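You operate a simulated robot arm through the tools that you are given. There is no shell and no other tool. Be economical: measure what you need, move in short steps, check, and stop when the job is done.

You run a simulated robot arm. Do the job below in one go: nothing can be reset, and whatever is moved stays where it is left.

TASK
Put things in order on the top of the long table. At the end: the brown hanging cedar block from the top of the long table stands where the teal compression sack stood; the green flask stands where the brown hanging cedar block stood; the teal compression sack is on the brown wooden coaster; the pink bottle is on the red box; whatever was shut is shut again. Leave all else as you found it, and nothing knocked over.
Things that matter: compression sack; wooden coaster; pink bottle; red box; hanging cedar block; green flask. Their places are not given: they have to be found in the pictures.

Only the result counts: the job must be done as asked and must still hold three seconds after the hand-in. Knocking over, shifting, dropping, spilling or breaking anything else fails it.

THE ROBOT
A 7-joint arm with a two-finger parallel gripper, fixed in place. Base frame: the origin is at the foot of the arm, x ahead of it, y to its left, z up; the work surface is at about z = 0. Lengths are in mm, angles in degrees, forces in N, time in s.
With the tool pointing down near the work surface it reaches from about 240 to 620 mm from the base axis. Its first joint turns from -66.0 to 66.0 degrees. Payload 2.6 kg.
The tool frame sits at the grasp point between the pads (the TCP): z along the fingers, y along the line on which they close. The tips reach 30 mm beyond it. The gripper opens to 94 mm. The fingers are 28 mm wide and 10 mm thick; the gripper's body (50 by 96 mm) begins 55 mm behind the TCP.
Orientation is told as [roll, pitch, yaw] about the base's x, y, z axes, in that order, counted from this pose: with the fingers straight down and closing along the base's y, the tool's x points along the base's -x, its y along +y and its z along -z.

THE INTERFACE
- The arm moves only by the tool send_rows. Its argument "commands" is a list of rows, each a list of 2 entries, a list of its own where there are three numbers: the shift along the tool's x, y, z in mm, then the turn, a rotation vector about the tool's x, y, z in rad. In form: [[[tx, ty, tz], [ax, ay, az]], ...]. A call has 1 to 10 rows; each row shifts and turns the commanded pose from where the row before left it, along the tool's axes as they then stand. "hand" is the opening, from 0 (shut) to 1 (fully open), set as the call begins (left out, the last holds). Rows are played at 5 a second. More than 50 mm and 8.6 degrees between two rows, or a gripper value outside its range, and nothing of the call is played. A pose out of reach is approached as far as the arm can. The call stops where the force on the tool passes 40 N (or 10 N more than at its start, if that is more) or the arm is blocked; 0.2 s more then pass. Each finger travels about 72 mm/s and halts on what it meets, pressing with about 26 N; the grip force reading is that of the motor and also rises with nothing between the fingers. The clock runs only during rows and for 0.2 s after the last one: add rows that do not move to give the fingers time. It gives the time, the measured TCP pose, the force on the tool (base axes), the opening and the grip force at its end, in the units of the frame above (readings bear some noise), and new pictures: "pictures" is both (left out), scene, wrist or none.
- Cameras (640 x 400 px; columns grow to the right, rows downward): "scene" is fixed at [33, 442.5, 553.2]; the picture's right is [-0.61, -0.79, 0.00], its down [-0.53, 0.41, -0.74] and it looks along [0.59, -0.45, -0.67] (base axes); focal length 311 px, centre (320, 200). "wrist" rides on the gripper at [-37, 0, -58] in the tool frame; the picture's right is [0.00, -1.00, 0.00], its down [0.97, 0.00, -0.24] and it looks along [0.24, 0.00, 0.97] (tool axes); focal length 218 px, centre (320, 200).
- pixel_to_xyz(camera, pixels): for up to 12 pixels [column, row] of the newest picture of that camera ("zoom" is the newest enlarged one), the place [x, y, z] in the base frame of the surface seen there, good to about 3 mm, but the place of the scene camera against the robot may be out by one fixed shift of up to 18 mm in any direction. No time passes.
- enlarge(camera, box): a new picture of the part [left, top, right, bottom] of that camera's present view, enlarged. No time passes.
- finish_job(): hands the job in; it is judged then, once.

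Keep the steps short. Do not move on a guess: measure, check each grasp and each placing, and mend mistakes. In all there are 80 turns and 120 pictures (those below and enlarged ones count). Leave the gripper open and the arm clear of the work at the hand-in unless told otherwise, and finish with a single line.

The tools are called after "Emit:" as a command line: name --argument value ..., lists and objects as JSON in quotes. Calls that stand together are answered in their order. send_rows: Moves the arm, as the interface text tells. Its arguments: {"type":"object","properties":{"commands":{"type":"array","items":{"type":"array"}},"hand":{"type":"number"},"pictures":{"type":"string","enum":["both","scene","wrist","none"]}},"required":["commands"]} The other tools are called the same way: pixel_to_xyz (camera, pixels) gives the place of the surface under pixels of a picture; enlarge (camera, box) takes an enlarged picture of a part of a camera's view; finish_job () hands the job in.

At the start:

```text
clock: 0.0
eef_pos: [413.2, 24.3, 245.3]
ee_rot: [0.0, 0.0, 0.0]
force: [-0.2, -0.1, -0.1]
opening: 94.1
gripper_force: 0.0
```

scene: 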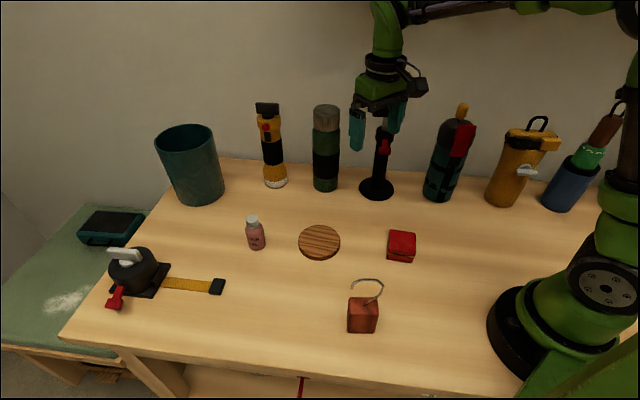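
wrist: 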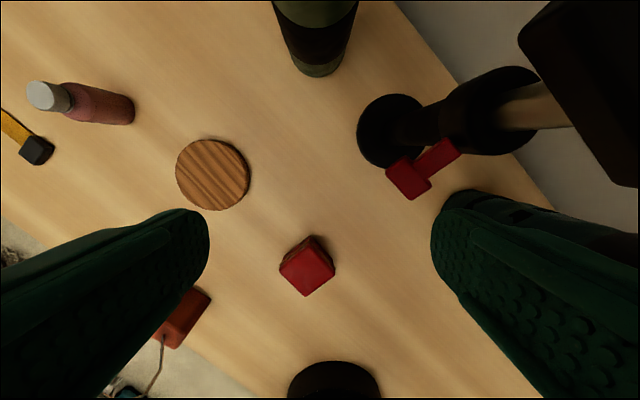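

I see the table with many objects. First I enlarge the back row to identify the sack and flask.

Emit:
enlarge --camera "scene" --box '[230, 80, 430, 205]'

Emit:
enlarge --camera "scene" --box '[400, 80, 640, 230]'

Emit:
enlarge --camera "scene" --box '[220, 200, 440, 340]'

Emit:
pixel_to_xyz --camera "scene" --pixels '[[325, 110], [326, 188], [462, 125], [438, 197], [319, 243], [402, 242], [361, 306], [252, 219], [256, 246], [380, 283], [384, 148], [376, 190]]'

```text
3.20 times, centred on (330, 142) of scene
```

zoom: 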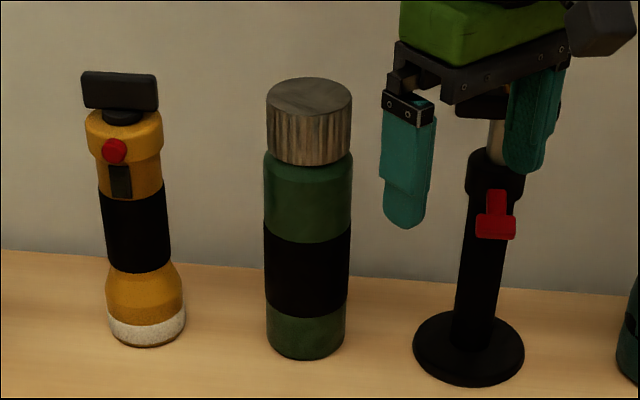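

```text
2.67 times, centred on (520, 155) of scene
```

zoom: 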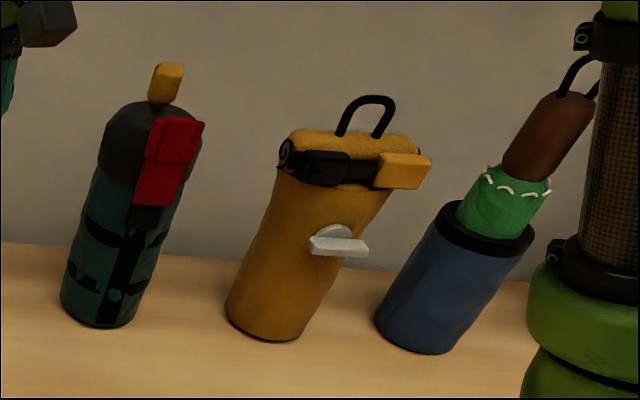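

```text
2.86 times, centred on (330, 270) of scene
```

zoom: 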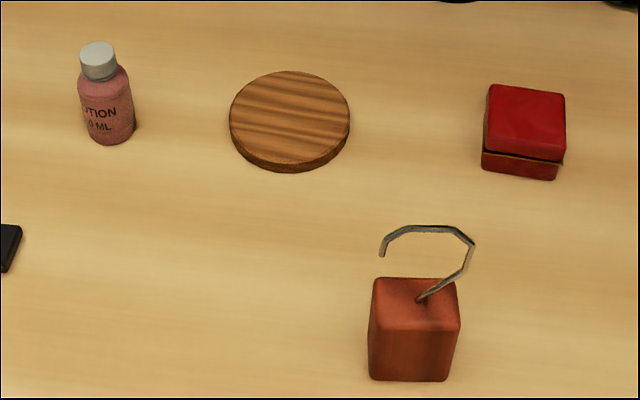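

```text
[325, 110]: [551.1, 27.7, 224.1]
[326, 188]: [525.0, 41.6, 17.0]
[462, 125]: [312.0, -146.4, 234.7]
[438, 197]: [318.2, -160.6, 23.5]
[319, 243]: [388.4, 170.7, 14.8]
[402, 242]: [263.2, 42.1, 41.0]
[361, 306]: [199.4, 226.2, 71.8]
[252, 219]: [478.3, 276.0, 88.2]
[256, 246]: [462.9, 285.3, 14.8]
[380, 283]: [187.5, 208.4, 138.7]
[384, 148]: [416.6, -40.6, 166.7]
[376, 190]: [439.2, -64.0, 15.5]
```

Sack: likely the teal strapped cylinder with the red buckle at scene (450,160). I calibrate the scene camera by reading the same things in the wrist view.

Emit:
pixel_to_xyz --camera "wrist" --pixels '[[212, 175], [176, 172], [249, 172], [213, 139], [211, 210], [307, 272], [100, 105], [50, 97], [315, 70], [390, 130], [250, 250], [330, 380]]'

Emit:
pixel_to_xyz --camera "scene" --pixels '[[319, 239], [298, 241], [340, 241], [319, 226], [319, 254], [402, 248], [390, 236], [415, 236], [413, 253], [388, 250], [350, 220], [450, 260]]'

Emit:
enlarge --camera "wrist" --box '[240, 210, 400, 310]'

```text
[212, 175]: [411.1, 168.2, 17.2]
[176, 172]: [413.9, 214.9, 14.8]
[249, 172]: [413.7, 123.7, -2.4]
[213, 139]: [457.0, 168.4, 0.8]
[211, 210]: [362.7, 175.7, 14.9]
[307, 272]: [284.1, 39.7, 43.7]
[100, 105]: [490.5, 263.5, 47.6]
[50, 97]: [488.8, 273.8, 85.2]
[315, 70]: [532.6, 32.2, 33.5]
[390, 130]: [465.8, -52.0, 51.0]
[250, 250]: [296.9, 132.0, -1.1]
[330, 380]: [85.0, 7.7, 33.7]
```

```text
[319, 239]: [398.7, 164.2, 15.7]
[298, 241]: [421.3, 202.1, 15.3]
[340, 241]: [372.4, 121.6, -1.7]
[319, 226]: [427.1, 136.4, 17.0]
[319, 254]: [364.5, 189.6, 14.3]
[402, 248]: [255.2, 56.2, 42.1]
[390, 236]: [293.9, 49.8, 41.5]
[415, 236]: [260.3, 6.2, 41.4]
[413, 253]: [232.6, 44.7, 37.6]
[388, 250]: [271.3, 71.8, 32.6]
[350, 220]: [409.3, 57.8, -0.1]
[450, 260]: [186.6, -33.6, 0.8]
```

```text
4.00 times, centred on (320, 260) of wrist
```

zoom: 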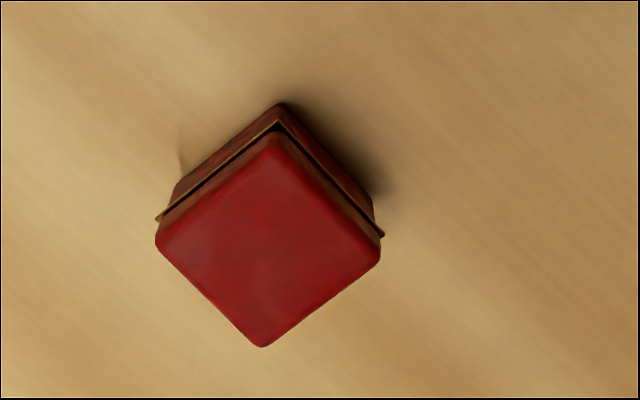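

The wrist camera shows a shift of about +15 mm in x against the scene. Now I go up and over towards the sack to look at it from above.

Emit:
send_rows --commands '[[[0, 0, -45], [0, 0, 0]], [[0, 0, -45], [0, 0, 0]], [[0, 0, -45], [0, 0, 0]], [[10, -40, -20], [0, 0, 0]], [[20, -40, 0], [0, 0, 0]], [[20, -40, 0], [0, 0, 0]], [[20, -40, 0], [0, 0, 0]], [[0, 0, 0], [0, 0, 0]]]'

```text
clock: 1.6
eef_pos: [365.5, -53.9, 402.8]
ee_rot: [1.3, -0.9, 13.3]
force: [-1.3, -0.3, 0.2]
opening: 93.9
gripper_force: 0.1
stopped in row 8: the arm was blocked; the commanded pose is now the measured one
```

scene: 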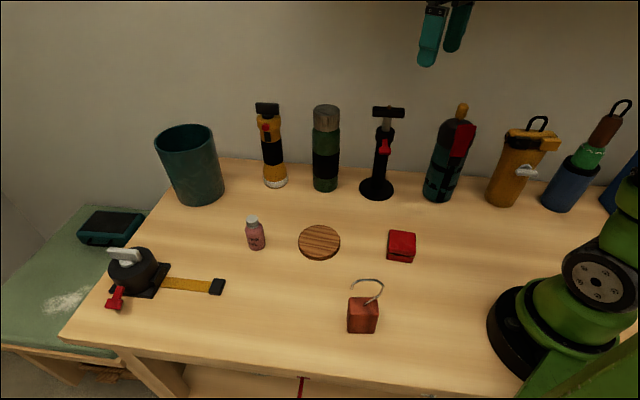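
wrist: 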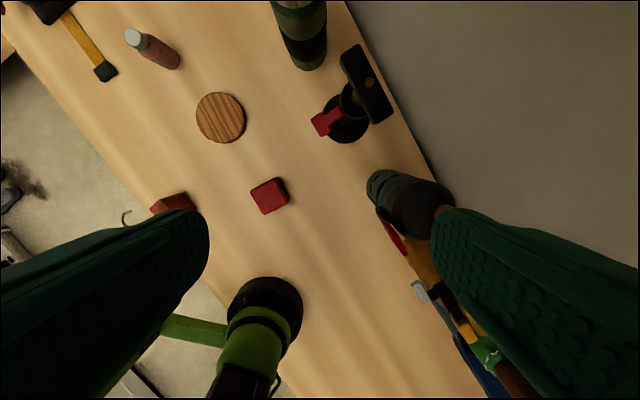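

The arm was halted at z≈403 with the tool yawed by 13°; probably a joint limit up here. I measure the sack and neighbours from this view before lowering.

Emit:
pixel_to_xyz --camera "wrist" --pixels '[[410, 205], [445, 196], [380, 180], [392, 235], [270, 195], [221, 118], [172, 202], [378, 85], [340, 125], [300, 60], [435, 270], [440, 160]]'

Emit:
enlarge --camera "wrist" --box '[340, 130, 500, 390]'

```text
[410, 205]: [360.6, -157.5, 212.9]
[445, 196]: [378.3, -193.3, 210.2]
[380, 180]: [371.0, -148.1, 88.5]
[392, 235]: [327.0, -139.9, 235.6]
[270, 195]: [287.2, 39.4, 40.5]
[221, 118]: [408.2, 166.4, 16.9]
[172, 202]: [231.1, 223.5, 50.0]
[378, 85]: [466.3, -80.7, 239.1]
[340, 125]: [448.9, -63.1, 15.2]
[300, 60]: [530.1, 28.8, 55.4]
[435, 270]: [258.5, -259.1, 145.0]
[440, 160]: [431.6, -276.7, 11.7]
```

```text
1.54 times, centred on (420, 260) of wrist
```

zoom: 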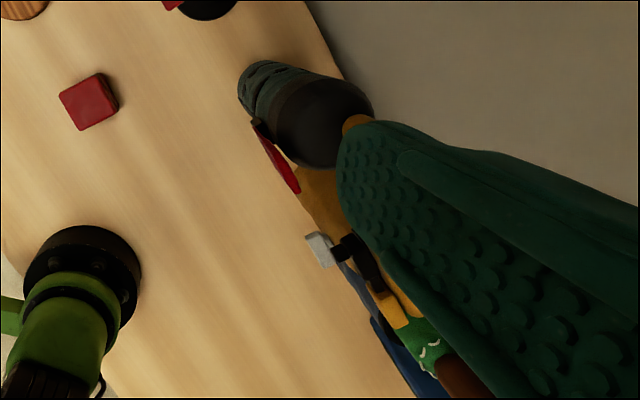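

Sack centre is near (355,-165), top above 210. I take a closer scene look at the sack and measure its outline.

Emit:
enlarge --camera "scene" --box '[400, 90, 512, 210]'

Emit:
pixel_to_xyz --camera "scene" --pixels '[[462, 106], [461, 117], [446, 122], [440, 135], [450, 150], [436, 165], [432, 160], [425, 190], [438, 200], [452, 195], [460, 140], [470, 126]]'

```text
3.33 times, centred on (456, 150) of scene
```

zoom: 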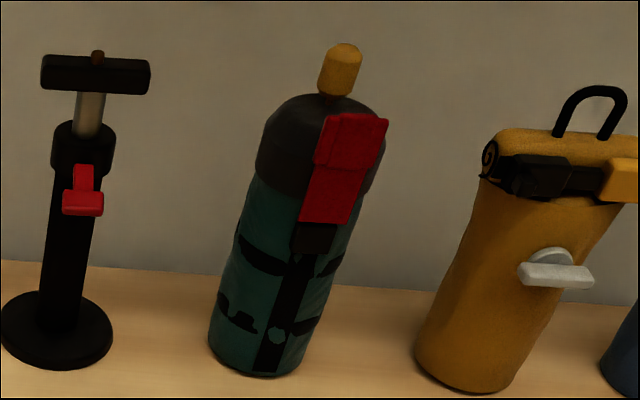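

```text
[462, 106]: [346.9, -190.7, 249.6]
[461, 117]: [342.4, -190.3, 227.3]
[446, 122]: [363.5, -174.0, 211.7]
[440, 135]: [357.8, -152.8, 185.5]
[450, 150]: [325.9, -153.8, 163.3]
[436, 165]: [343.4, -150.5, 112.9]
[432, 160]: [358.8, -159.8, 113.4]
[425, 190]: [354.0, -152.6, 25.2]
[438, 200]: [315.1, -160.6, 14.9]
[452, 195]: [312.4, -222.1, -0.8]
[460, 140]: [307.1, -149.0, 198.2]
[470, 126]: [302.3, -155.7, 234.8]
```

The sack: teal body, grey top, yellow toggle at z≈250, red flap facing the camera side. I'll grip along the table's back line (yaw −38°). First I lower a bit and turn.

Emit:
send_rows --commands '[[[0, 0, 20], [0, 0, 0]], [[0, 0, 20], [0, 0, 0.149]], [[0, 0, 15], [0, 0, 0.149]], [[0, 0, 0], [0, 0, 0.149]], [[0, 0, 0], [0, 0, 0.149]], [[0, 0, 0], [0, 0, 0.149]], [[0, 0, 0], [0, 0, 0.149]], [[0, 0, 0], [0, 0, 0]]]' --pictures "wrist"

```text
clock: 3.4
eef_pos: [364.8, -52.8, 348.6]
ee_rot: [1.5, 0.5, -38.3]
force: [-1.3, 0.7, 0.3]
opening: 93.8
gripper_force: 0.0
```

wrist: 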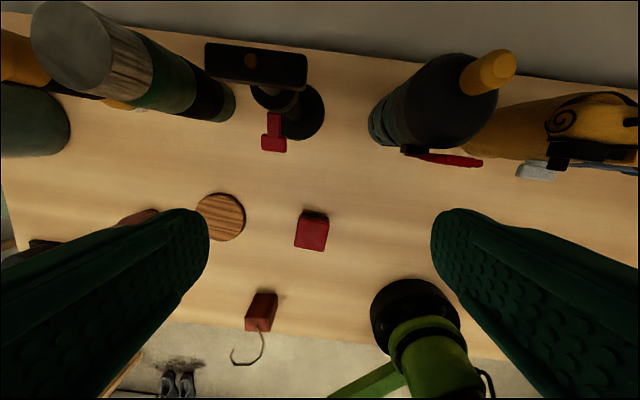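

Turned fine, and the table lines up with the picture. I measure the sack's outline, the neighbours and the cedar block in this view.

Emit:
pixel_to_xyz --camera "wrist" --pixels '[[495, 68], [455, 60], [430, 75], [415, 120], [455, 145], [374, 125], [480, 160], [412, 90], [465, 120], [263, 309], [311, 232], [221, 217]]'

Emit:
enlarge --camera "wrist" --box '[350, 30, 530, 180]'

```text
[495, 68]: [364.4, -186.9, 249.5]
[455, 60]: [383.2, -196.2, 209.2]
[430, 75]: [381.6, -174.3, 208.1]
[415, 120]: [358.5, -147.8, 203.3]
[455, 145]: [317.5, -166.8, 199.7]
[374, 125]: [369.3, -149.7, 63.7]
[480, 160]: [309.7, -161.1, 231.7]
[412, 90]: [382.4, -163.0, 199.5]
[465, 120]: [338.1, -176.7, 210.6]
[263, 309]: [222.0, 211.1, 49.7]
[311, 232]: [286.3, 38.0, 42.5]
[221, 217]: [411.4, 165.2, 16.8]
```

```text
2.67 times, centred on (440, 105) of wrist
```

zoom: 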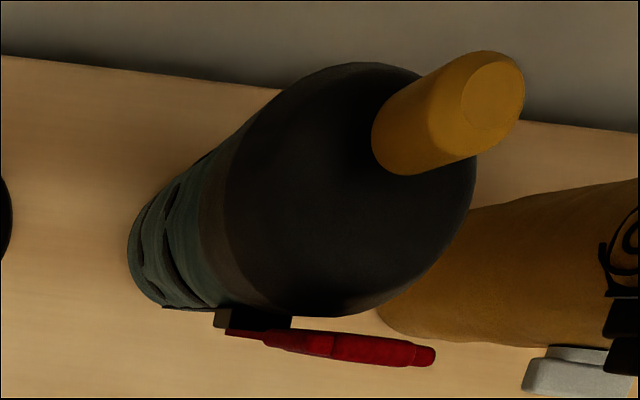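

Sack centre ≈ (360,−184); toggle top 250, shoulder 210. I move above it, straightening the small tilt, and go down to z≈300.

Emit:
send_rows --commands '[[[0, 0, 0], [0.015, -0.023, 0]], [[-19, -26.5, 0], [0, 0, 0]], [[-19, -26.5, 5], [0, 0, 0]], [[-19, -26.5, 15], [0, 0, 0]], [[-20, -26.5, 18], [0, 0, 0]], [[0, 0, 0], [0, 0, 0]]]'

```text
clock: 4.5
eef_pos: [374.9, -110.3, 330.6]
ee_rot: [3.0, -0.6, -32.3]
force: [-0.2, -0.4, -0.8]
opening: 93.9
gripper_force: 0.1
stopped in row 5: the force on the tool passed its limit (the readings are from after the stop); the commanded pose is now the measured one
```

scene: 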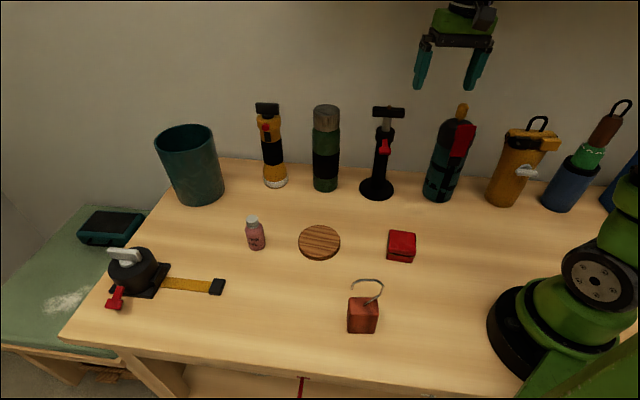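
wrist: 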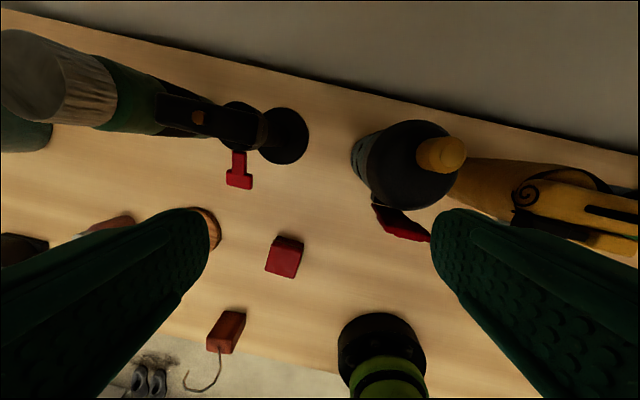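

The force limit tripped with nothing under the fingers; maybe an arm link touches the wall. I measure the wall surface and look at the arm.

Emit:
pixel_to_xyz --camera "scene" --pixels '[[390, 60], [520, 60], [300, 60], [480, 10], [455, 40], [490, 20], [408, 118], [560, 50], [100, 60], [420, 80]]'

Emit:
enlarge --camera "scene" --box '[380, 0, 640, 160]'

```text
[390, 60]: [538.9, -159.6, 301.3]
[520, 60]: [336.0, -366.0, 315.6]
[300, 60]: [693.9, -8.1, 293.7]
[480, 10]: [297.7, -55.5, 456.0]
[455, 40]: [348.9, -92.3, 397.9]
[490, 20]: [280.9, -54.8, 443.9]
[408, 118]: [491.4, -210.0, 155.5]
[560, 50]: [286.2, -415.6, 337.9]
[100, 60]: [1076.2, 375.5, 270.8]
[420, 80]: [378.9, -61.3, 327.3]
```

```text
2.46 times, centred on (510, 80) of scene
```

zoom: 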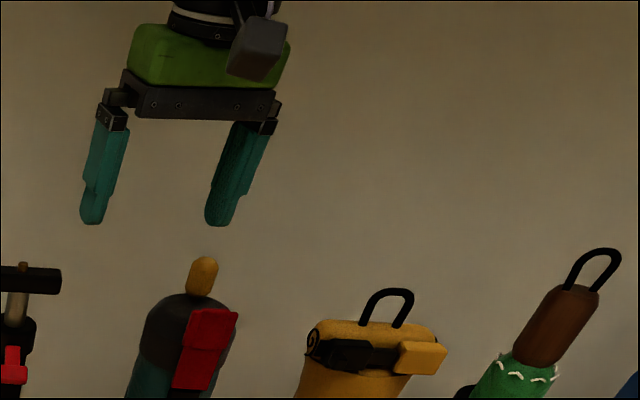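

The shortfall in both stops looks like the first joint lagging (yaw error matches the tangential shortfall). I test that with a slow small move towards −y.

Emit:
send_rows --commands '[[[-2.7, -4.2, 0], [0, 0, 0]], [[-2.7, -4.2, 0], [0, 0, 0]], [[-2.7, -4.2, 0], [0, 0, 0]], [[-2.7, -4.2, 0], [0, 0, 0]], [[-2.7, -4.2, 0], [0, 0, 0]], [[-2.7, -4.2, 0], [0, 0, 0]], [[0, 0, 0], [0, 0, 0]], [[0, 0, 0], [0, 0, 0]]]' --pictures "none"

```text
clock: 6.3
eef_pos: [375.2, -141.9, 329.6]
ee_rot: [2.9, -0.5, -32.4]
force: [0.4, 0.3, -0.6]
opening: 93.8
gripper_force: 0.1
```

Slow moves work. I straighten the tilt, turn to yaw −42°, and go gently over the sack at z≈300.

Emit:
send_rows --commands '[[[0, 0, 0], [0.047, -0.019, 0]], [[0, 0, 0], [0, 0, 0.084]], [[0, 0, 0], [0, 0, 0.084]], [[-3.4, -8.2, 5], [0, 0, 0]], [[-3.4, -8.2, 5], [0, 0, 0]], [[-3.4, -8.2, 5], [0, 0, 0]], [[-3.4, -8.2, 5], [0, 0, 0]], [[-3.4, -8.2, 5], [0, 0, 0]], [[0, 0, 0], [0, 0, 0]], [[0, 0, 0], [0, 0, 0]]]'

```text
clock: 8.5
eef_pos: [360.1, -184.8, 304.6]
ee_rot: [0.4, -1.6, -42.1]
force: [-0.2, -0.9, 0.4]
opening: 94.3
gripper_force: 0.0
```

scene: 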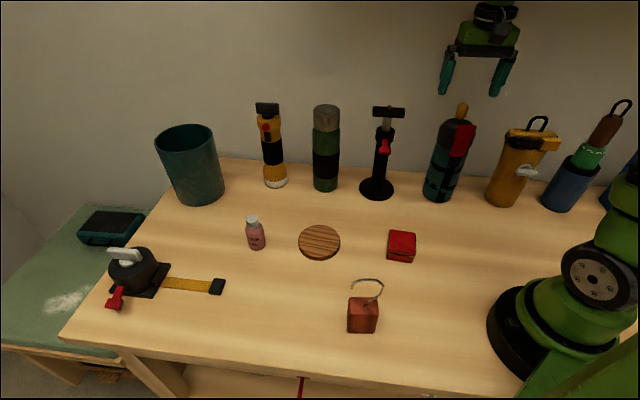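
wrist: 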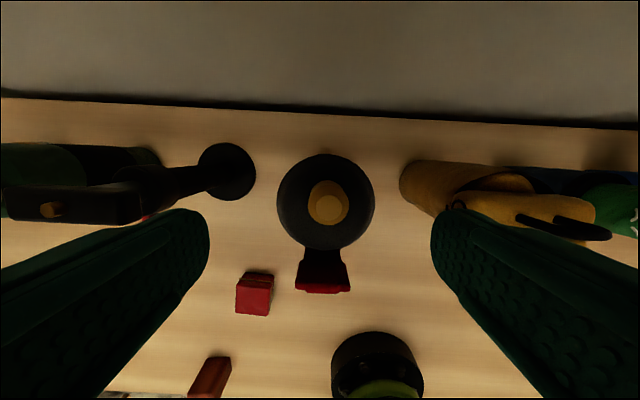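

Excellent: sack centred under the hand at wrist (326,200). I measure its edges, its flap and the neighbours.

Emit:
pixel_to_xyz --camera "wrist" --pixels '[[328, 203], [281, 202], [371, 202], [325, 157], [323, 243], [323, 285], [350, 180], [50, 210], [130, 205], [430, 180], [440, 205], [254, 297]]'

```text
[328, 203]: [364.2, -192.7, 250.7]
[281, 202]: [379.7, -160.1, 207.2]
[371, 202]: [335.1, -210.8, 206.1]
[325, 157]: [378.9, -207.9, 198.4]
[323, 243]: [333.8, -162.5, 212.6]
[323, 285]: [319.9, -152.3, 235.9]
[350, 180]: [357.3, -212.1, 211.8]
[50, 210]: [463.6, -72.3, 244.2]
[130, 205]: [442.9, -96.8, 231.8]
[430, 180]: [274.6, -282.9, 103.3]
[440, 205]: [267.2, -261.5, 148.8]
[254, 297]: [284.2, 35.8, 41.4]
```

Centre (357,−185), diameter ≈68. Straighten, centre, and descend to z≈203.

Emit:
send_rows --commands '[[[1.9, -2.4, 0], [0.024, 0.016, 0]], [[0, 0, 12], [0, 0, 0]], [[0, 0, 12], [0, 0, 0]], [[0, 0, 12], [0, 0, 0]], [[0, 0, 12], [0, 0, 0]], [[0, 0, 12], [0, 0, 0]], [[0, 0, 12], [0, 0, 0]], [[0, 0, 12], [0, 0, 0]], [[0, 0, 12], [0, 0, 0]], [[0, 0, 0], [0, 0, 0]]]' --pictures "both"

```text
clock: 10.7
eef_pos: [357.6, -186.7, 207.9]
ee_rot: [-0.9, -0.7, -42.1]
force: [1.0, 0.3, -0.8]
opening: 94.0
gripper_force: 0.1
```

scene: 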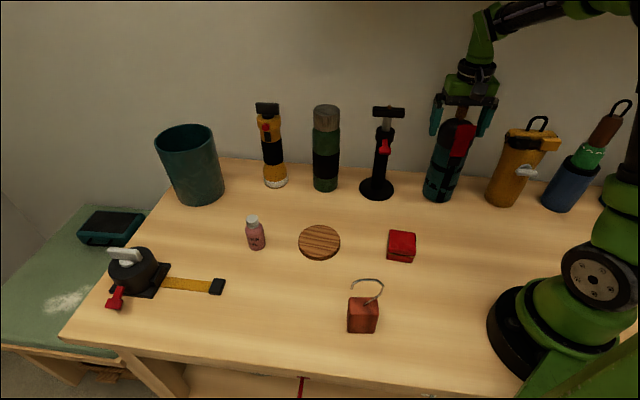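
wrist: 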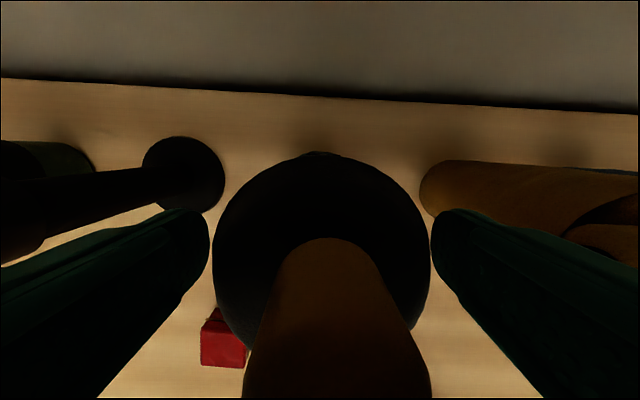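

The sack sits between the fingers. I go 5 mm lower and close.

Emit:
send_rows --commands '[[[0, 0, 5], [0, 0, 0]], [[0, 0, 0], [0, 0, 0]]]' --pictures "none"

Emit:
send_rows --commands '[[[0, 0, 0], [0, 0, 0]], [[0, 0, 0], [0, 0, 0]], [[0, 0, 0], [0, 0, 0]], [[0, 0, 0], [0, 0, 0]]]' --hand 0 --pictures "scene"

```text
clock: 11.3
eef_pos: [356.4, -187.2, 204.3]
ee_rot: [-0.9, -0.7, -42.0]
force: [-0.1, 0.0, -0.2]
opening: 93.8
gripper_force: 0.0
```

```text
clock: 12.3
eef_pos: [358.1, -187.2, 203.5]
ee_rot: [-0.9, -0.8, -42.0]
force: [0.5, 1.1, 0.8]
opening: 77.4
gripper_force: 25.5
```

scene: 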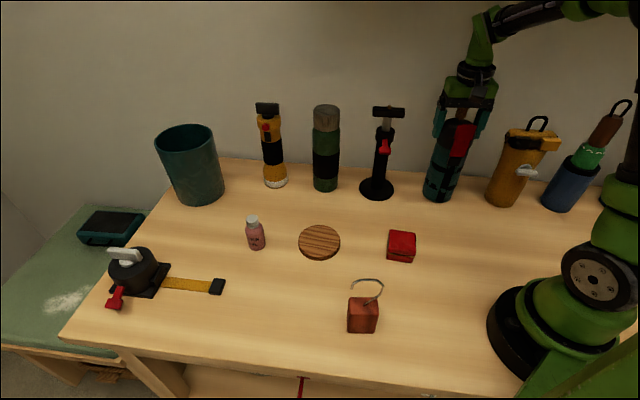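

Gripped at 77 mm. TCP z is 203.5 with the sack's base on the table. Lift slowly by 60.

Emit:
send_rows --commands '[[[0, 0, -8], [0, 0, 0]], [[0, 0, -10], [0, 0, 0]], [[0, 0, -14], [0, 0, 0]], [[0, 0, -14], [0, 0, 0]], [[0, 0, -14], [0, 0, 0]], [[0, 0, 0], [0, 0, 0]], [[0, 0, 0], [0, 0, 0]]]'

```text
clock: 13.9
eef_pos: [356.2, -185.3, 262.4]
ee_rot: [-0.9, -0.7, -42.0]
force: [-0.8, -0.2, -2.8]
opening: 77.4
gripper_force: 26.5
```

scene: 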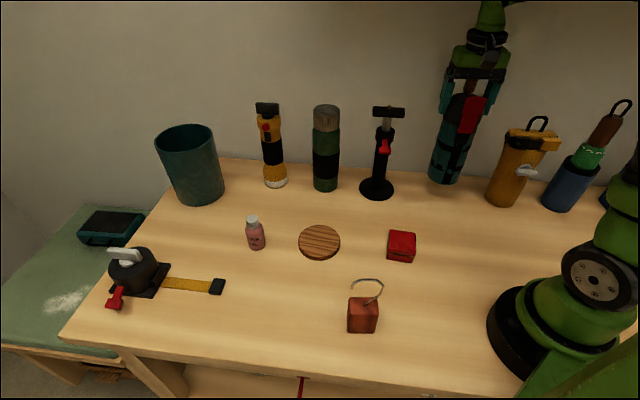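
wrist: 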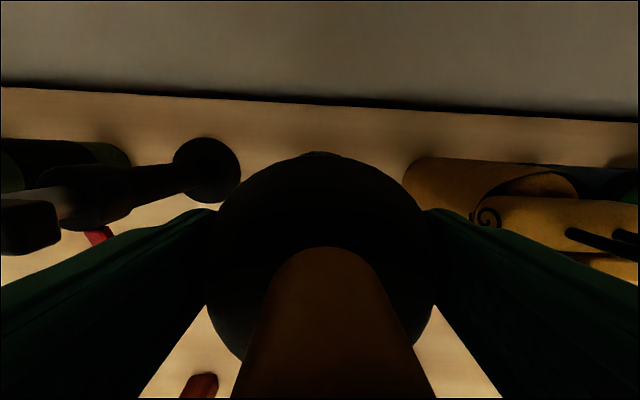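

The sack hangs straight. I carry it first away from the wall towards (310,−80).

Emit:
send_rows --commands '[[[13, 5.9, 0], [0, 0, 0]], [[13, 5.9, 0], [0, 0, 0]], [[13, 5.9, 0], [0, 0, 0]], [[13, 5.9, 0], [0, 0, 0]], [[13, 5.9, 0], [0, 0, 0]], [[13, 5.9, 0], [0, 0, 0]], [[13, 5.9, 0], [0, 0, 0]], [[13, 5.9, 0], [0, 0, 0]], [[0, 0, 0], [0, 0, 0]], [[0, 0, 0], [0, 0, 0]]]' --pictures "scene"

```text
clock: 16.1
eef_pos: [311.9, -81.8, 261.1]
ee_rot: [-1.0, -0.7, -42.1]
force: [-0.1, -0.3, -3.0]
opening: 77.1
gripper_force: 25.9
```

scene: 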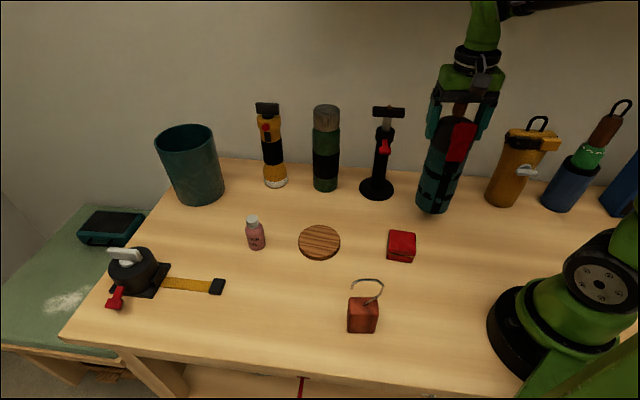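

Next to (345,20), passing between the stand and the red box, then begin turning back towards yaw 0.

Emit:
send_rows --commands '[[[6.2, 14, 0], [0, 0, 0]], [[6.2, 14, 0], [0, 0, 0]], [[6.2, 14, 0], [0, 0, 0]], [[6.2, 14, 0], [0, 0, 0]], [[6.2, 14, 0], [0, 0, 0]], [[6.2, 14, 0], [0, 0, 0]], [[6.2, 14, 0], [0, 0, 0]], [[0, 0, 0], [0, 0, -0.12]], [[0, 0, 0], [0, 0, -0.12]], [[0, 0, 0], [0, 0, -0.12]]]' --pictures "none"

Emit:
send_rows --commands '[[[0, 0, 0], [0, 0, -0.12]], [[0, 0, 0], [0, 0, -0.12]], [[0, 0, 0], [0, 0, -0.13]], [[0, 0, 0], [0, 0, 0]], [[0, 0, 0], [0, 0, 0]]]' --pictures "scene"

```text
clock: 18.3
eef_pos: [345.6, 21.0, 259.1]
ee_rot: [-1.1, -0.4, -21.4]
force: [-0.2, 0.5, -3.2]
opening: 77.2
gripper_force: 25.8
```

```text
clock: 19.5
eef_pos: [346.1, 21.0, 260.1]
ee_rot: [-1.1, 0.1, -0.3]
force: [-0.1, 0.3, -2.4]
opening: 77.2
gripper_force: 25.8
```

scene: 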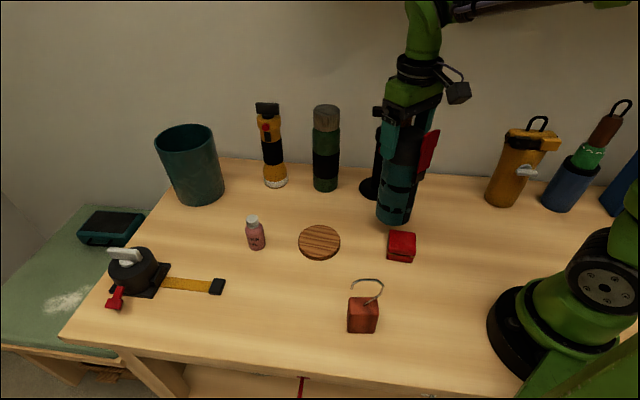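

Now over to the coaster at (410,167), with a tiny tilt correction so the sack stands plumb.

Emit:
send_rows --commands '[[[-6.4, 14.6, 0], [-0.016, -0.021, 0]], [[-6.4, 14.6, 0], [0, 0, 0]], [[-6.4, 14.6, 0], [0, 0, 0]], [[-6.4, 14.6, 0], [0, 0, 0]], [[-6.4, 14.6, 0], [0, 0, 0]], [[-6.4, 14.6, 0], [0, 0, 0]], [[-6.4, 14.6, 0], [0, 0, 0]], [[-6.4, 14.6, 0], [0, 0, 0]], [[-6.4, 14.6, 0], [0, 0, 0]], [[-6.4, 14.6, 0], [0, 0, 0]]]' --pictures "none"

Emit:
send_rows --commands '[[[0, 0, 10], [0, 0, 0]], [[0, 0, 0], [0, 0, 0]], [[0, 0, 0], [0, 0, 0]]]'

```text
clock: 21.7
eef_pos: [410.6, 166.5, 258.8]
ee_rot: [-0.2, -1.0, -0.2]
force: [-0.8, 0.0, -2.7]
opening: 77.3
gripper_force: 25.8
```

```text
clock: 22.5
eef_pos: [410.2, 167.1, 249.8]
ee_rot: [-0.2, -1.1, -0.3]
force: [1.0, 0.2, -3.4]
opening: 77.1
gripper_force: 26.7
```

scene: 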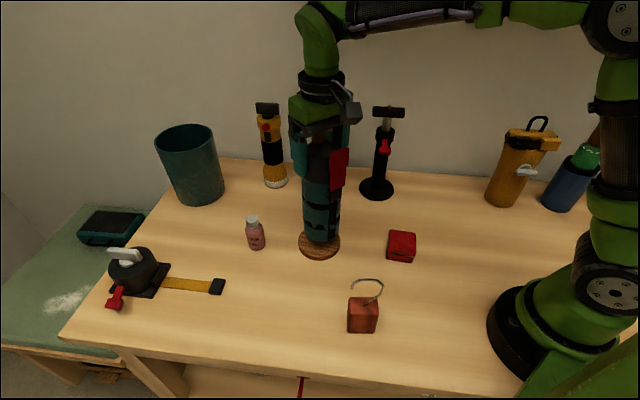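
wrist: 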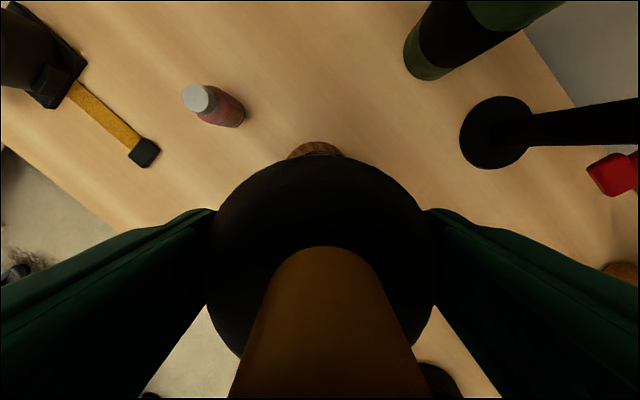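

The sack hovers centred over the coaster. I lower it gently to contact (expected TCP z≈220).

Emit:
send_rows --commands '[[[0, 0, 7], [0, 0, 0]], [[0, 0, 7], [0, 0, 0]], [[0, 0, 7], [0, 0, 0]], [[0, 0, 3], [0, 0, 0]], [[0, 0, 2], [0, 0, 0]], [[0, 0, 0], [0, 0, 0]], [[0, 0, 0], [0, 0, 0]]]' --pictures "scene"

Emit:
enlarge --camera "scene" --box '[270, 180, 370, 270]'

```text
clock: 24.1
eef_pos: [411.1, 166.6, 222.6]
ee_rot: [-0.2, -1.1, -0.2]
force: [0.5, -0.2, -3.2]
opening: 77.0
gripper_force: 25.9
```

scene: 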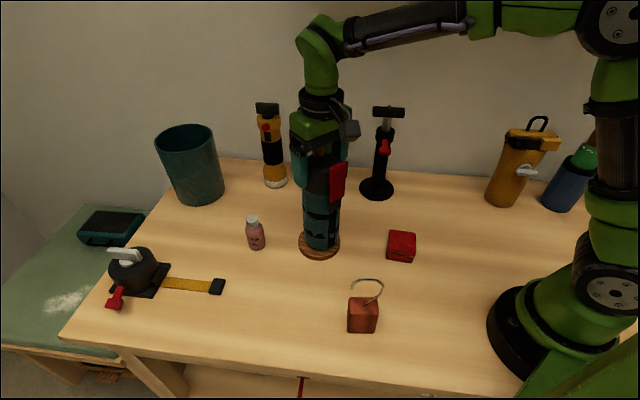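

```text
4.44 times, centred on (320, 225) of scene
```

zoom: 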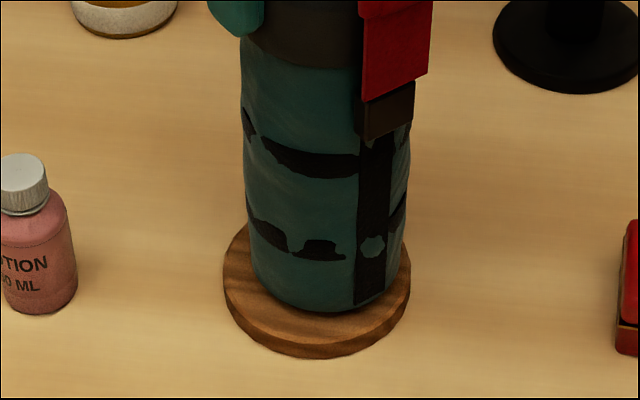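

Near contact, but the sack seems a bit off-centre towards the back. I measure the coaster rim and the sack base in the zoom.

Emit:
pixel_to_xyz --camera "zoom" --pixels '[[229, 270], [404, 270], [317, 338], [260, 325], [375, 325], [256, 275], [400, 270], [330, 306], [290, 298], [370, 300], [240, 240], [406, 255]]'

```text
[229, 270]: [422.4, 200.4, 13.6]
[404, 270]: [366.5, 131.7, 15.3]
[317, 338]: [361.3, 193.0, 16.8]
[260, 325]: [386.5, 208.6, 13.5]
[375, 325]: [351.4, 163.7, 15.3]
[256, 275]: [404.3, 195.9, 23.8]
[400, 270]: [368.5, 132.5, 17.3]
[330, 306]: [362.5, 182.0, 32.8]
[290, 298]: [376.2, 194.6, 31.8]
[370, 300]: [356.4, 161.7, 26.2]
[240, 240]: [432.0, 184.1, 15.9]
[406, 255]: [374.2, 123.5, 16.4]
```

Coaster centre minus sack centre ≈ (+3,+4) mm. I shift by that and lower the last few millimetres until contact.

Emit:
send_rows --commands '[[[-3, 4, 0], [0, 0, 0]], [[0, 0, 1], [0, 0, 0]], [[0, 0, 1], [0, 0, 0]], [[0, 0, 1], [0, 0, 0]], [[0, 0, 0], [0, 0, 0]]]' --pictures "none"

```text
clock: 25.3
eef_pos: [413.7, 170.9, 220.7]
ee_rot: [-0.4, -1.0, -0.3]
force: [0.0, -0.2, -2.5]
opening: 77.3
gripper_force: 25.8
```

Emit:
send_rows --commands '[[[0, 0, 1], [0, 0, 0]], [[0, 0, 1], [0, 0, 0]], [[0, 0, 1], [0, 0, 0]], [[0, 0, 0], [0, 0, 0]]]' --pictures "none"

```text
clock: 26.3
eef_pos: [414.4, 169.5, 217.6]
ee_rot: [-0.2, -1.2, -0.2]
force: [0.3, -0.5, 0.6]
opening: 77.0
gripper_force: 26.4
```

The force turned from −2.5 to +0.6 N: the sack bears on the coaster. I open and look.

Emit:
send_rows --commands '[[[0, 0, 0], [0, 0, 0]], [[0, 0, 0], [0, 0, 0]], [[0, 0, 0], [0, 0, 0]]]' --hand 1 --pictures "scene"

Emit:
enlarge --camera "scene" --box '[270, 120, 400, 270]'

```text
clock: 27.1
eef_pos: [414.2, 169.7, 218.2]
ee_rot: [-0.2, -1.2, -0.1]
force: [-0.7, 0.4, 0.4]
opening: 94.1
gripper_force: 0.2
```

scene: 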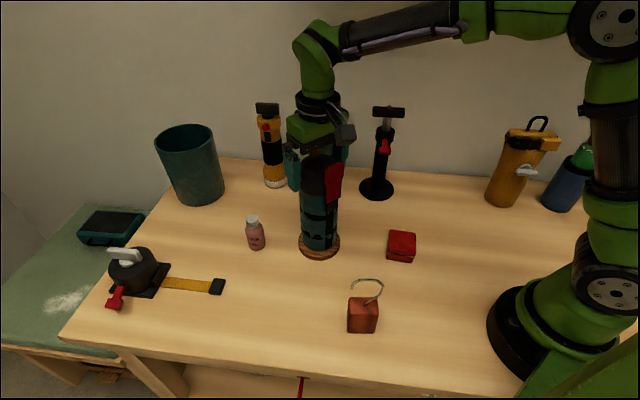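

```text
2.67 times, centred on (335, 195) of scene
```

zoom: 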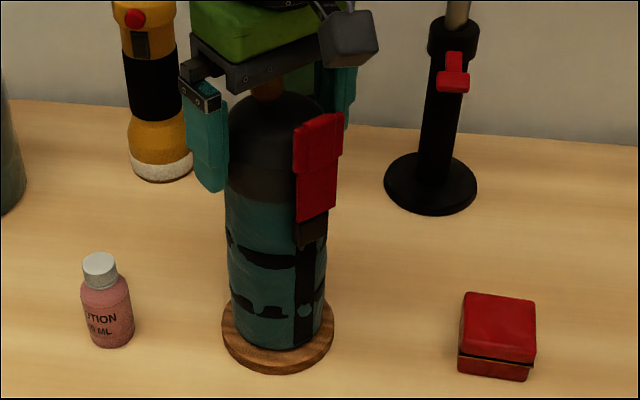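

The sack stands on the coaster. I rise straight up, then move back toward the cedar block with slow rows.

Emit:
send_rows --commands '[[[0, 0, -12], [0, 0, 0]], [[0, 0, -16], [0, 0, 0]], [[0, 0, -20], [0, 0, 0]], [[0, 0, -20], [0, 0, 0]], [[0, 0, -20], [0, 0, 0]], [[0, 0, -10], [0, 0, 0]], [[0, 0, 0], [0, 0, 0]], [[18, 0, 0], [0, 0, 0]], [[18, 0, 0], [0, 0, 0]], [[18, 0, 0], [0, 0, 0]]]' --pictures "none"

Emit:
send_rows --commands '[[[15, 4, 0], [0, 0, 0]], [[15, 5, 0], [0, 0, 0]], [[15, 5, 0], [0, 0, 0]], [[15, 5, 0], [0, 0, 0]], [[15, 5, 0], [0, 0, 0]], [[15, 5, 0], [0, 0, 0]], [[10, 5, 0], [0, 0, 0]], [[0, 0, 0], [0, 0, 0]]]'

```text
clock: 29.3
eef_pos: [356.8, 171.3, 313.9]
ee_rot: [-0.2, -1.2, -0.3]
force: [-0.9, -0.1, 0.9]
opening: 93.9
gripper_force: 0.0
```

```text
clock: 31.1
eef_pos: [257.8, 204.4, 312.2]
ee_rot: [-0.1, -1.0, -0.2]
force: [-0.2, -0.3, -0.9]
opening: 94.0
gripper_force: 0.1
```

scene: 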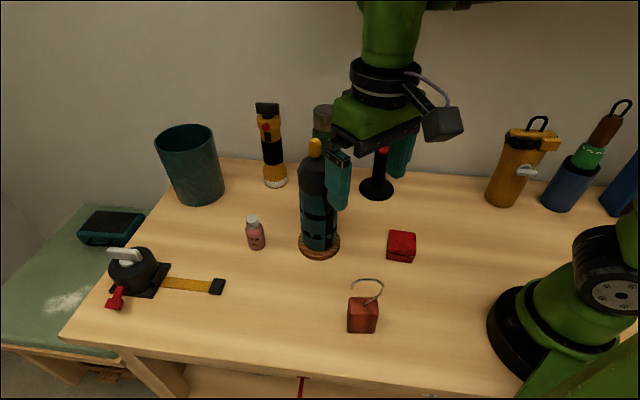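
wrist: 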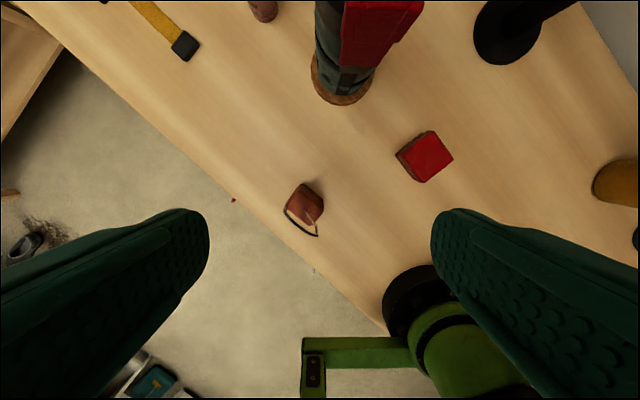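

The cedar block is at wrist (305,200), near the table edge. Enlarge and measure it.

Emit:
enlarge --camera "wrist" --box '[265, 165, 345, 245]'

Emit:
pixel_to_xyz --camera "wrist" --pixels '[[310, 200], [320, 207], [305, 188], [300, 205], [290, 210], [316, 235], [292, 200], [312, 190], [323, 212], [424, 157], [325, 190]]'

```text
5.00 times, centred on (305, 205) of wrist
```

zoom: 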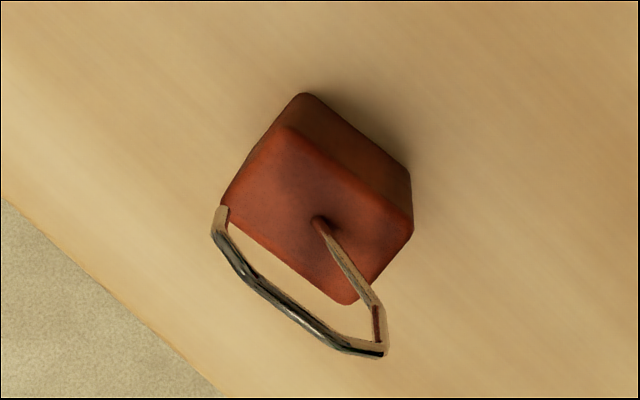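

```text
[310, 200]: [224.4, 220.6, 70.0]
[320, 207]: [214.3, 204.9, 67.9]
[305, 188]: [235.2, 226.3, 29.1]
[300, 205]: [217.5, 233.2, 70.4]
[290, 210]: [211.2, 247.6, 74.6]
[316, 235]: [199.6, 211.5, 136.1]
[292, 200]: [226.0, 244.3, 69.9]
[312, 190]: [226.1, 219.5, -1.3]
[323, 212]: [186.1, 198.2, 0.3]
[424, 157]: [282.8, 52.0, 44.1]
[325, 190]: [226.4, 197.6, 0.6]
```

Top face looks like about 28×44 mm, with the hook's plane along the long side; gripping across the short side (yaw ≈ +51°) lets the hook stand between the fingers. I measure corners and hook.

Emit:
pixel_to_xyz --camera "zoom" --pixels '[[232, 205], [342, 295], [402, 228], [290, 137], [310, 200], [380, 320], [340, 342], [383, 352], [275, 297], [235, 262], [222, 215], [300, 110]]'

```text
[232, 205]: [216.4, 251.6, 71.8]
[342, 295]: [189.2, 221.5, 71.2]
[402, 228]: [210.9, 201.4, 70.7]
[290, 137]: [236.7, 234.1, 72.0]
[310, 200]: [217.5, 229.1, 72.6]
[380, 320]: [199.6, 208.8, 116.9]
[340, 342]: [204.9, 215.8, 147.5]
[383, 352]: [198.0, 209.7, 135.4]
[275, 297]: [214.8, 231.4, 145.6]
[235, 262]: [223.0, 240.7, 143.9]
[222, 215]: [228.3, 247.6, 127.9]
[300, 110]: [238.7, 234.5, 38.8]
```

Centre ≈ (213.5,227), top ≈72, hook up to 147 – too tall for a straight-down grip (palm 55 above TCP). I plan a 45° tilted grip, hand on the base side, fingers pointing outward past the hook. I check where the grey cube on the hand sits.

Emit:
pixel_to_xyz --camera "scene" --pixels '[[443, 125], [425, 118], [462, 115], [443, 138], [440, 108], [380, 140], [345, 175], [405, 90]]'

Emit:
enlarge --camera "scene" --box '[310, 0, 500, 220]'

```text
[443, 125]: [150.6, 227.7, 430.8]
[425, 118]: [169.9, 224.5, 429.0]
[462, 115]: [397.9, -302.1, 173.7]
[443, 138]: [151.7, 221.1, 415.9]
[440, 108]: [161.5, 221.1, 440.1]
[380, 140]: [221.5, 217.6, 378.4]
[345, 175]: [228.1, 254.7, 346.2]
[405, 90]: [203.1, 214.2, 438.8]
```

```text
1.82 times, centred on (405, 110) of scene
```

zoom: 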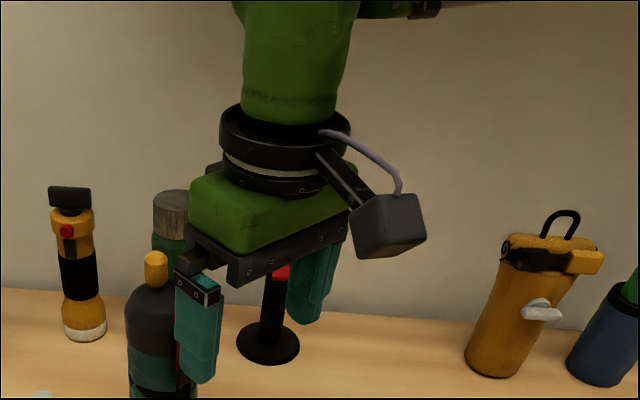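

The cube (about +88 in tool x, 116 behind TCP) stays clear in that pose. First I move above the block and turn to yaw +49.5°.

Emit:
send_rows --commands '[[[10.6, 2.4, 12], [0, 0, 0]], [[10.6, 2.4, 12], [0, 0, 0]], [[10.6, 2.4, 12], [0, 0, 0]], [[10.6, 2.4, 12], [0, 0, 0]], [[0, 0, 10], [0, 0, -0.144]], [[0, 0, 0], [0, 0, -0.144]], [[0, 0, 0], [0, 0, -0.144]], [[0, 0, 0], [0, 0, -0.144]], [[0, 0, 0], [0, 0, -0.144]], [[0, 0, 0], [0, 0, -0.144]]]' --pictures "none"

Emit:
send_rows --commands '[[[0, 0, 0], [0, 0, 0]], [[0, 0, 0], [0, -0.13, 0]], [[0, 0, 0], [0, -0.13, 0]], [[0, 0, 0], [0, -0.13, 0]], [[0, 0, 0], [0, 0, 0]]]'

```text
clock: 33.3
eef_pos: [216.8, 213.8, 253.0]
ee_rot: [-0.9, -0.6, 49.4]
force: [0.4, 0.4, 0.0]
opening: 93.9
gripper_force: 0.0
```

```text
clock: 34.5
eef_pos: [215.5, 215.0, 253.5]
ee_rot: [-1.0, -23.1, 49.7]
force: [0.4, 0.2, -0.5]
opening: 93.9
gripper_force: 0.2
```

scene: 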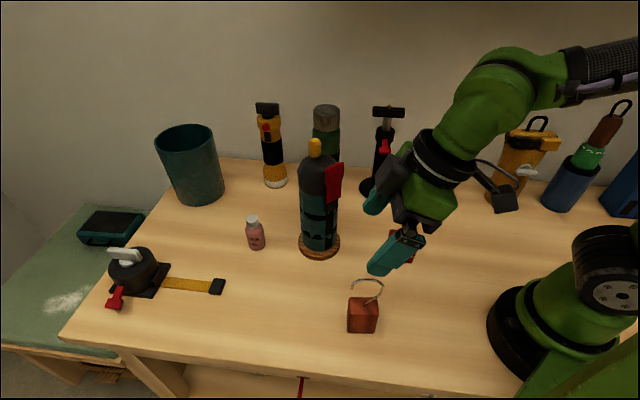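
wrist: 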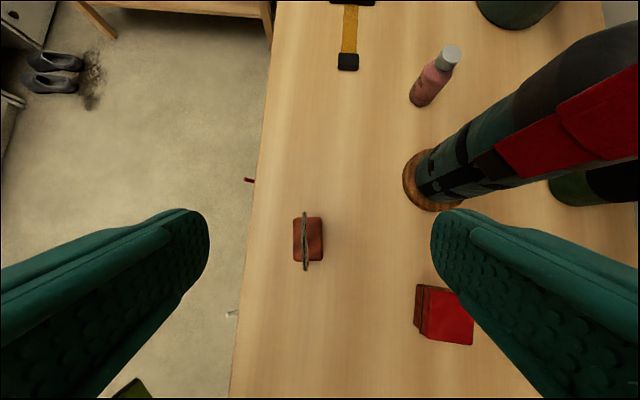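

Tilting works and the hook plane is aligned with the view. I tilt the remaining 22° and look again.

Emit:
send_rows --commands '[[[0, 0, 0], [0, -0.13, 0]], [[0, 0, 0], [0, -0.13, 0]], [[0, 0, 0], [0, -0.12, 0]], [[0, 0, 0], [0, 0, 0]]]' --pictures "wrist"

```text
clock: 35.5
eef_pos: [216.4, 215.8, 254.1]
ee_rot: [-1.4, -44.8, 50.2]
force: [-0.7, -0.7, 0.3]
opening: 93.8
gripper_force: 0.0
```

wrist: 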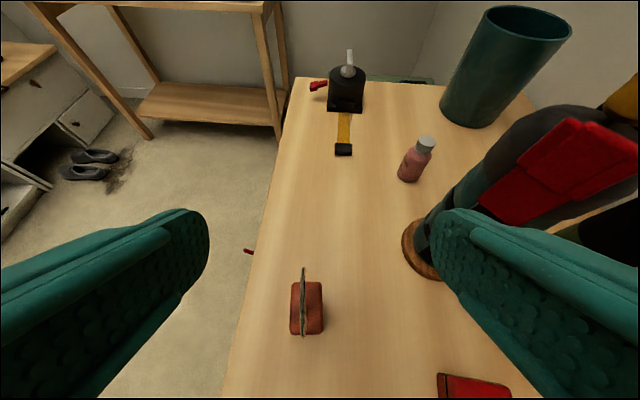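

I measure the block and hook again in this view.

Emit:
pixel_to_xyz --camera "wrist" --pixels '[[296, 288], [318, 288], [320, 310], [293, 310], [298, 322], [315, 322], [303, 275], [302, 305], [303, 330], [310, 288]]'

Emit:
enlarge --camera "wrist" --box '[255, 250, 351, 350]'

```text
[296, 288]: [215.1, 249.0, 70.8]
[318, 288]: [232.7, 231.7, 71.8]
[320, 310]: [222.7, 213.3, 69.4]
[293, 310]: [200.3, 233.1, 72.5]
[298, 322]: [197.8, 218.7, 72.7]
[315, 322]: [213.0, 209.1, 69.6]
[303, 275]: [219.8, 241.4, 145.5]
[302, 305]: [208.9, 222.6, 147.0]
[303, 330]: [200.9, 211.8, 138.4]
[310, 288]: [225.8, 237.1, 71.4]
```

```text
4.00 times, centred on (303, 300) of wrist
```

zoom: 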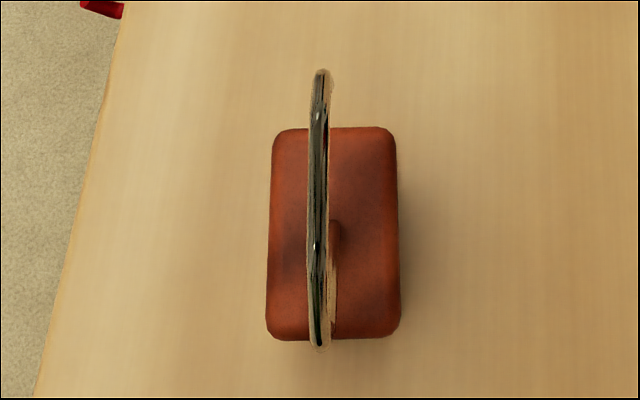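

Centre confirmed (213.5,227). Needed: +9.4 mm along the closing line, −7 along the long axis, then vertically down. I go to z≈120 first.

Emit:
send_rows --commands '[[[5.2, 9.4, -5.2], [0, 0, 0]], [[12, 0, 12], [0, 0, 0]], [[12, 0, 12], [0, 0, 0]], [[12, 0, 12], [0, 0, 0]], [[12, 0, 12], [0, 0, 0]], [[12, 0, 12], [0, 0, 0]], [[12, 0, 12], [0, 0, 0]], [[12, 0, 12], [0, 0, 0]], [[10, 0, 10], [0, 0, 0]], [[0, 0, 0], [0, 0, 0]]]'

```text
clock: 37.7
eef_pos: [246.7, 252.2, 165.1]
ee_rot: [-1.5, -44.5, 50.3]
force: [-0.1, 0.3, 1.0]
opening: 93.7
gripper_force: 0.1
out of reach, approached as far as the arm can: row 2, 3, 4, 5, 6, 7, 8, 9
```

scene: 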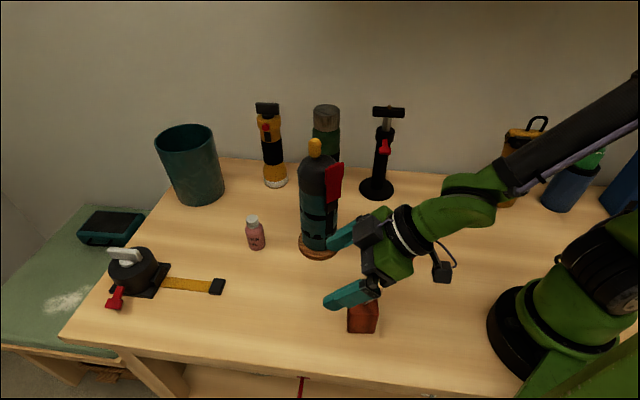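
wrist: 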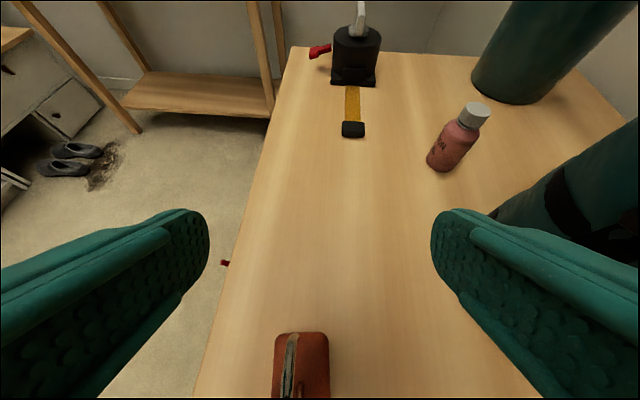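

That tilt towards the base is out of reach. I back out along the same path, then untilt; next I'll tilt sideways instead, gripping across the block's long side.

Emit:
send_rows --commands '[[[-10, 0, -10], [0, 0, 0]], [[-12, 0, -12], [0, 0, 0]], [[-12, 0, -12], [0, 0, 0]], [[-12, 0, -12], [0, 0, 0]], [[-12, 0, -12], [0, 0, 0]], [[-12, 0, -12], [0, 0, 0]], [[-12, 0, -12], [0, 0, 0]], [[0, 0, 0], [0, 0, 0]], [[0, 0, 0], [0, 0, 0]]]' --pictures "none"

Emit:
send_rows --commands '[[[0, 0, 0], [0, 0.13, 0]], [[0, 0, 0], [0, 0.13, 0]], [[0, 0, 0], [0, 0.13, 0]], [[0, 0, 0], [0, 0.13, 0]], [[0, 0, 0], [0, 0.13, 0]], [[0, 0, 0], [0, 0.13, 0]], [[0, 0, 0], [0, 0, 0]], [[0, 0, 0], [0, 0, 0]]]' --pictures "scene"

```text
clock: 39.7
eef_pos: [246.6, 254.8, 280.4]
ee_rot: [-1.4, -44.7, 50.2]
force: [0.4, 0.8, -0.9]
opening: 94.1
gripper_force: 0.0
```

```text
clock: 41.5
eef_pos: [246.2, 251.8, 280.1]
ee_rot: [-1.0, 0.0, 49.3]
force: [-0.1, -0.1, -0.4]
opening: 93.8
gripper_force: 0.1
```

scene: 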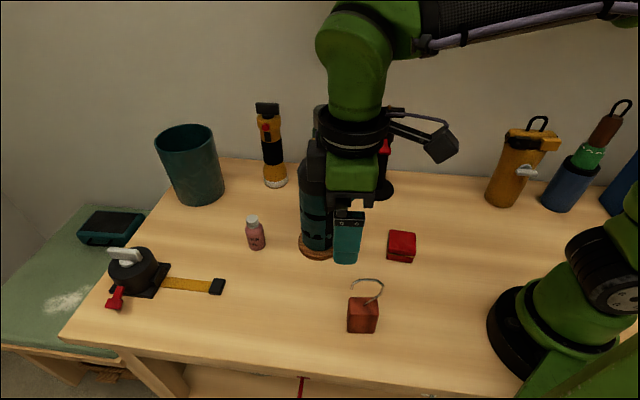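

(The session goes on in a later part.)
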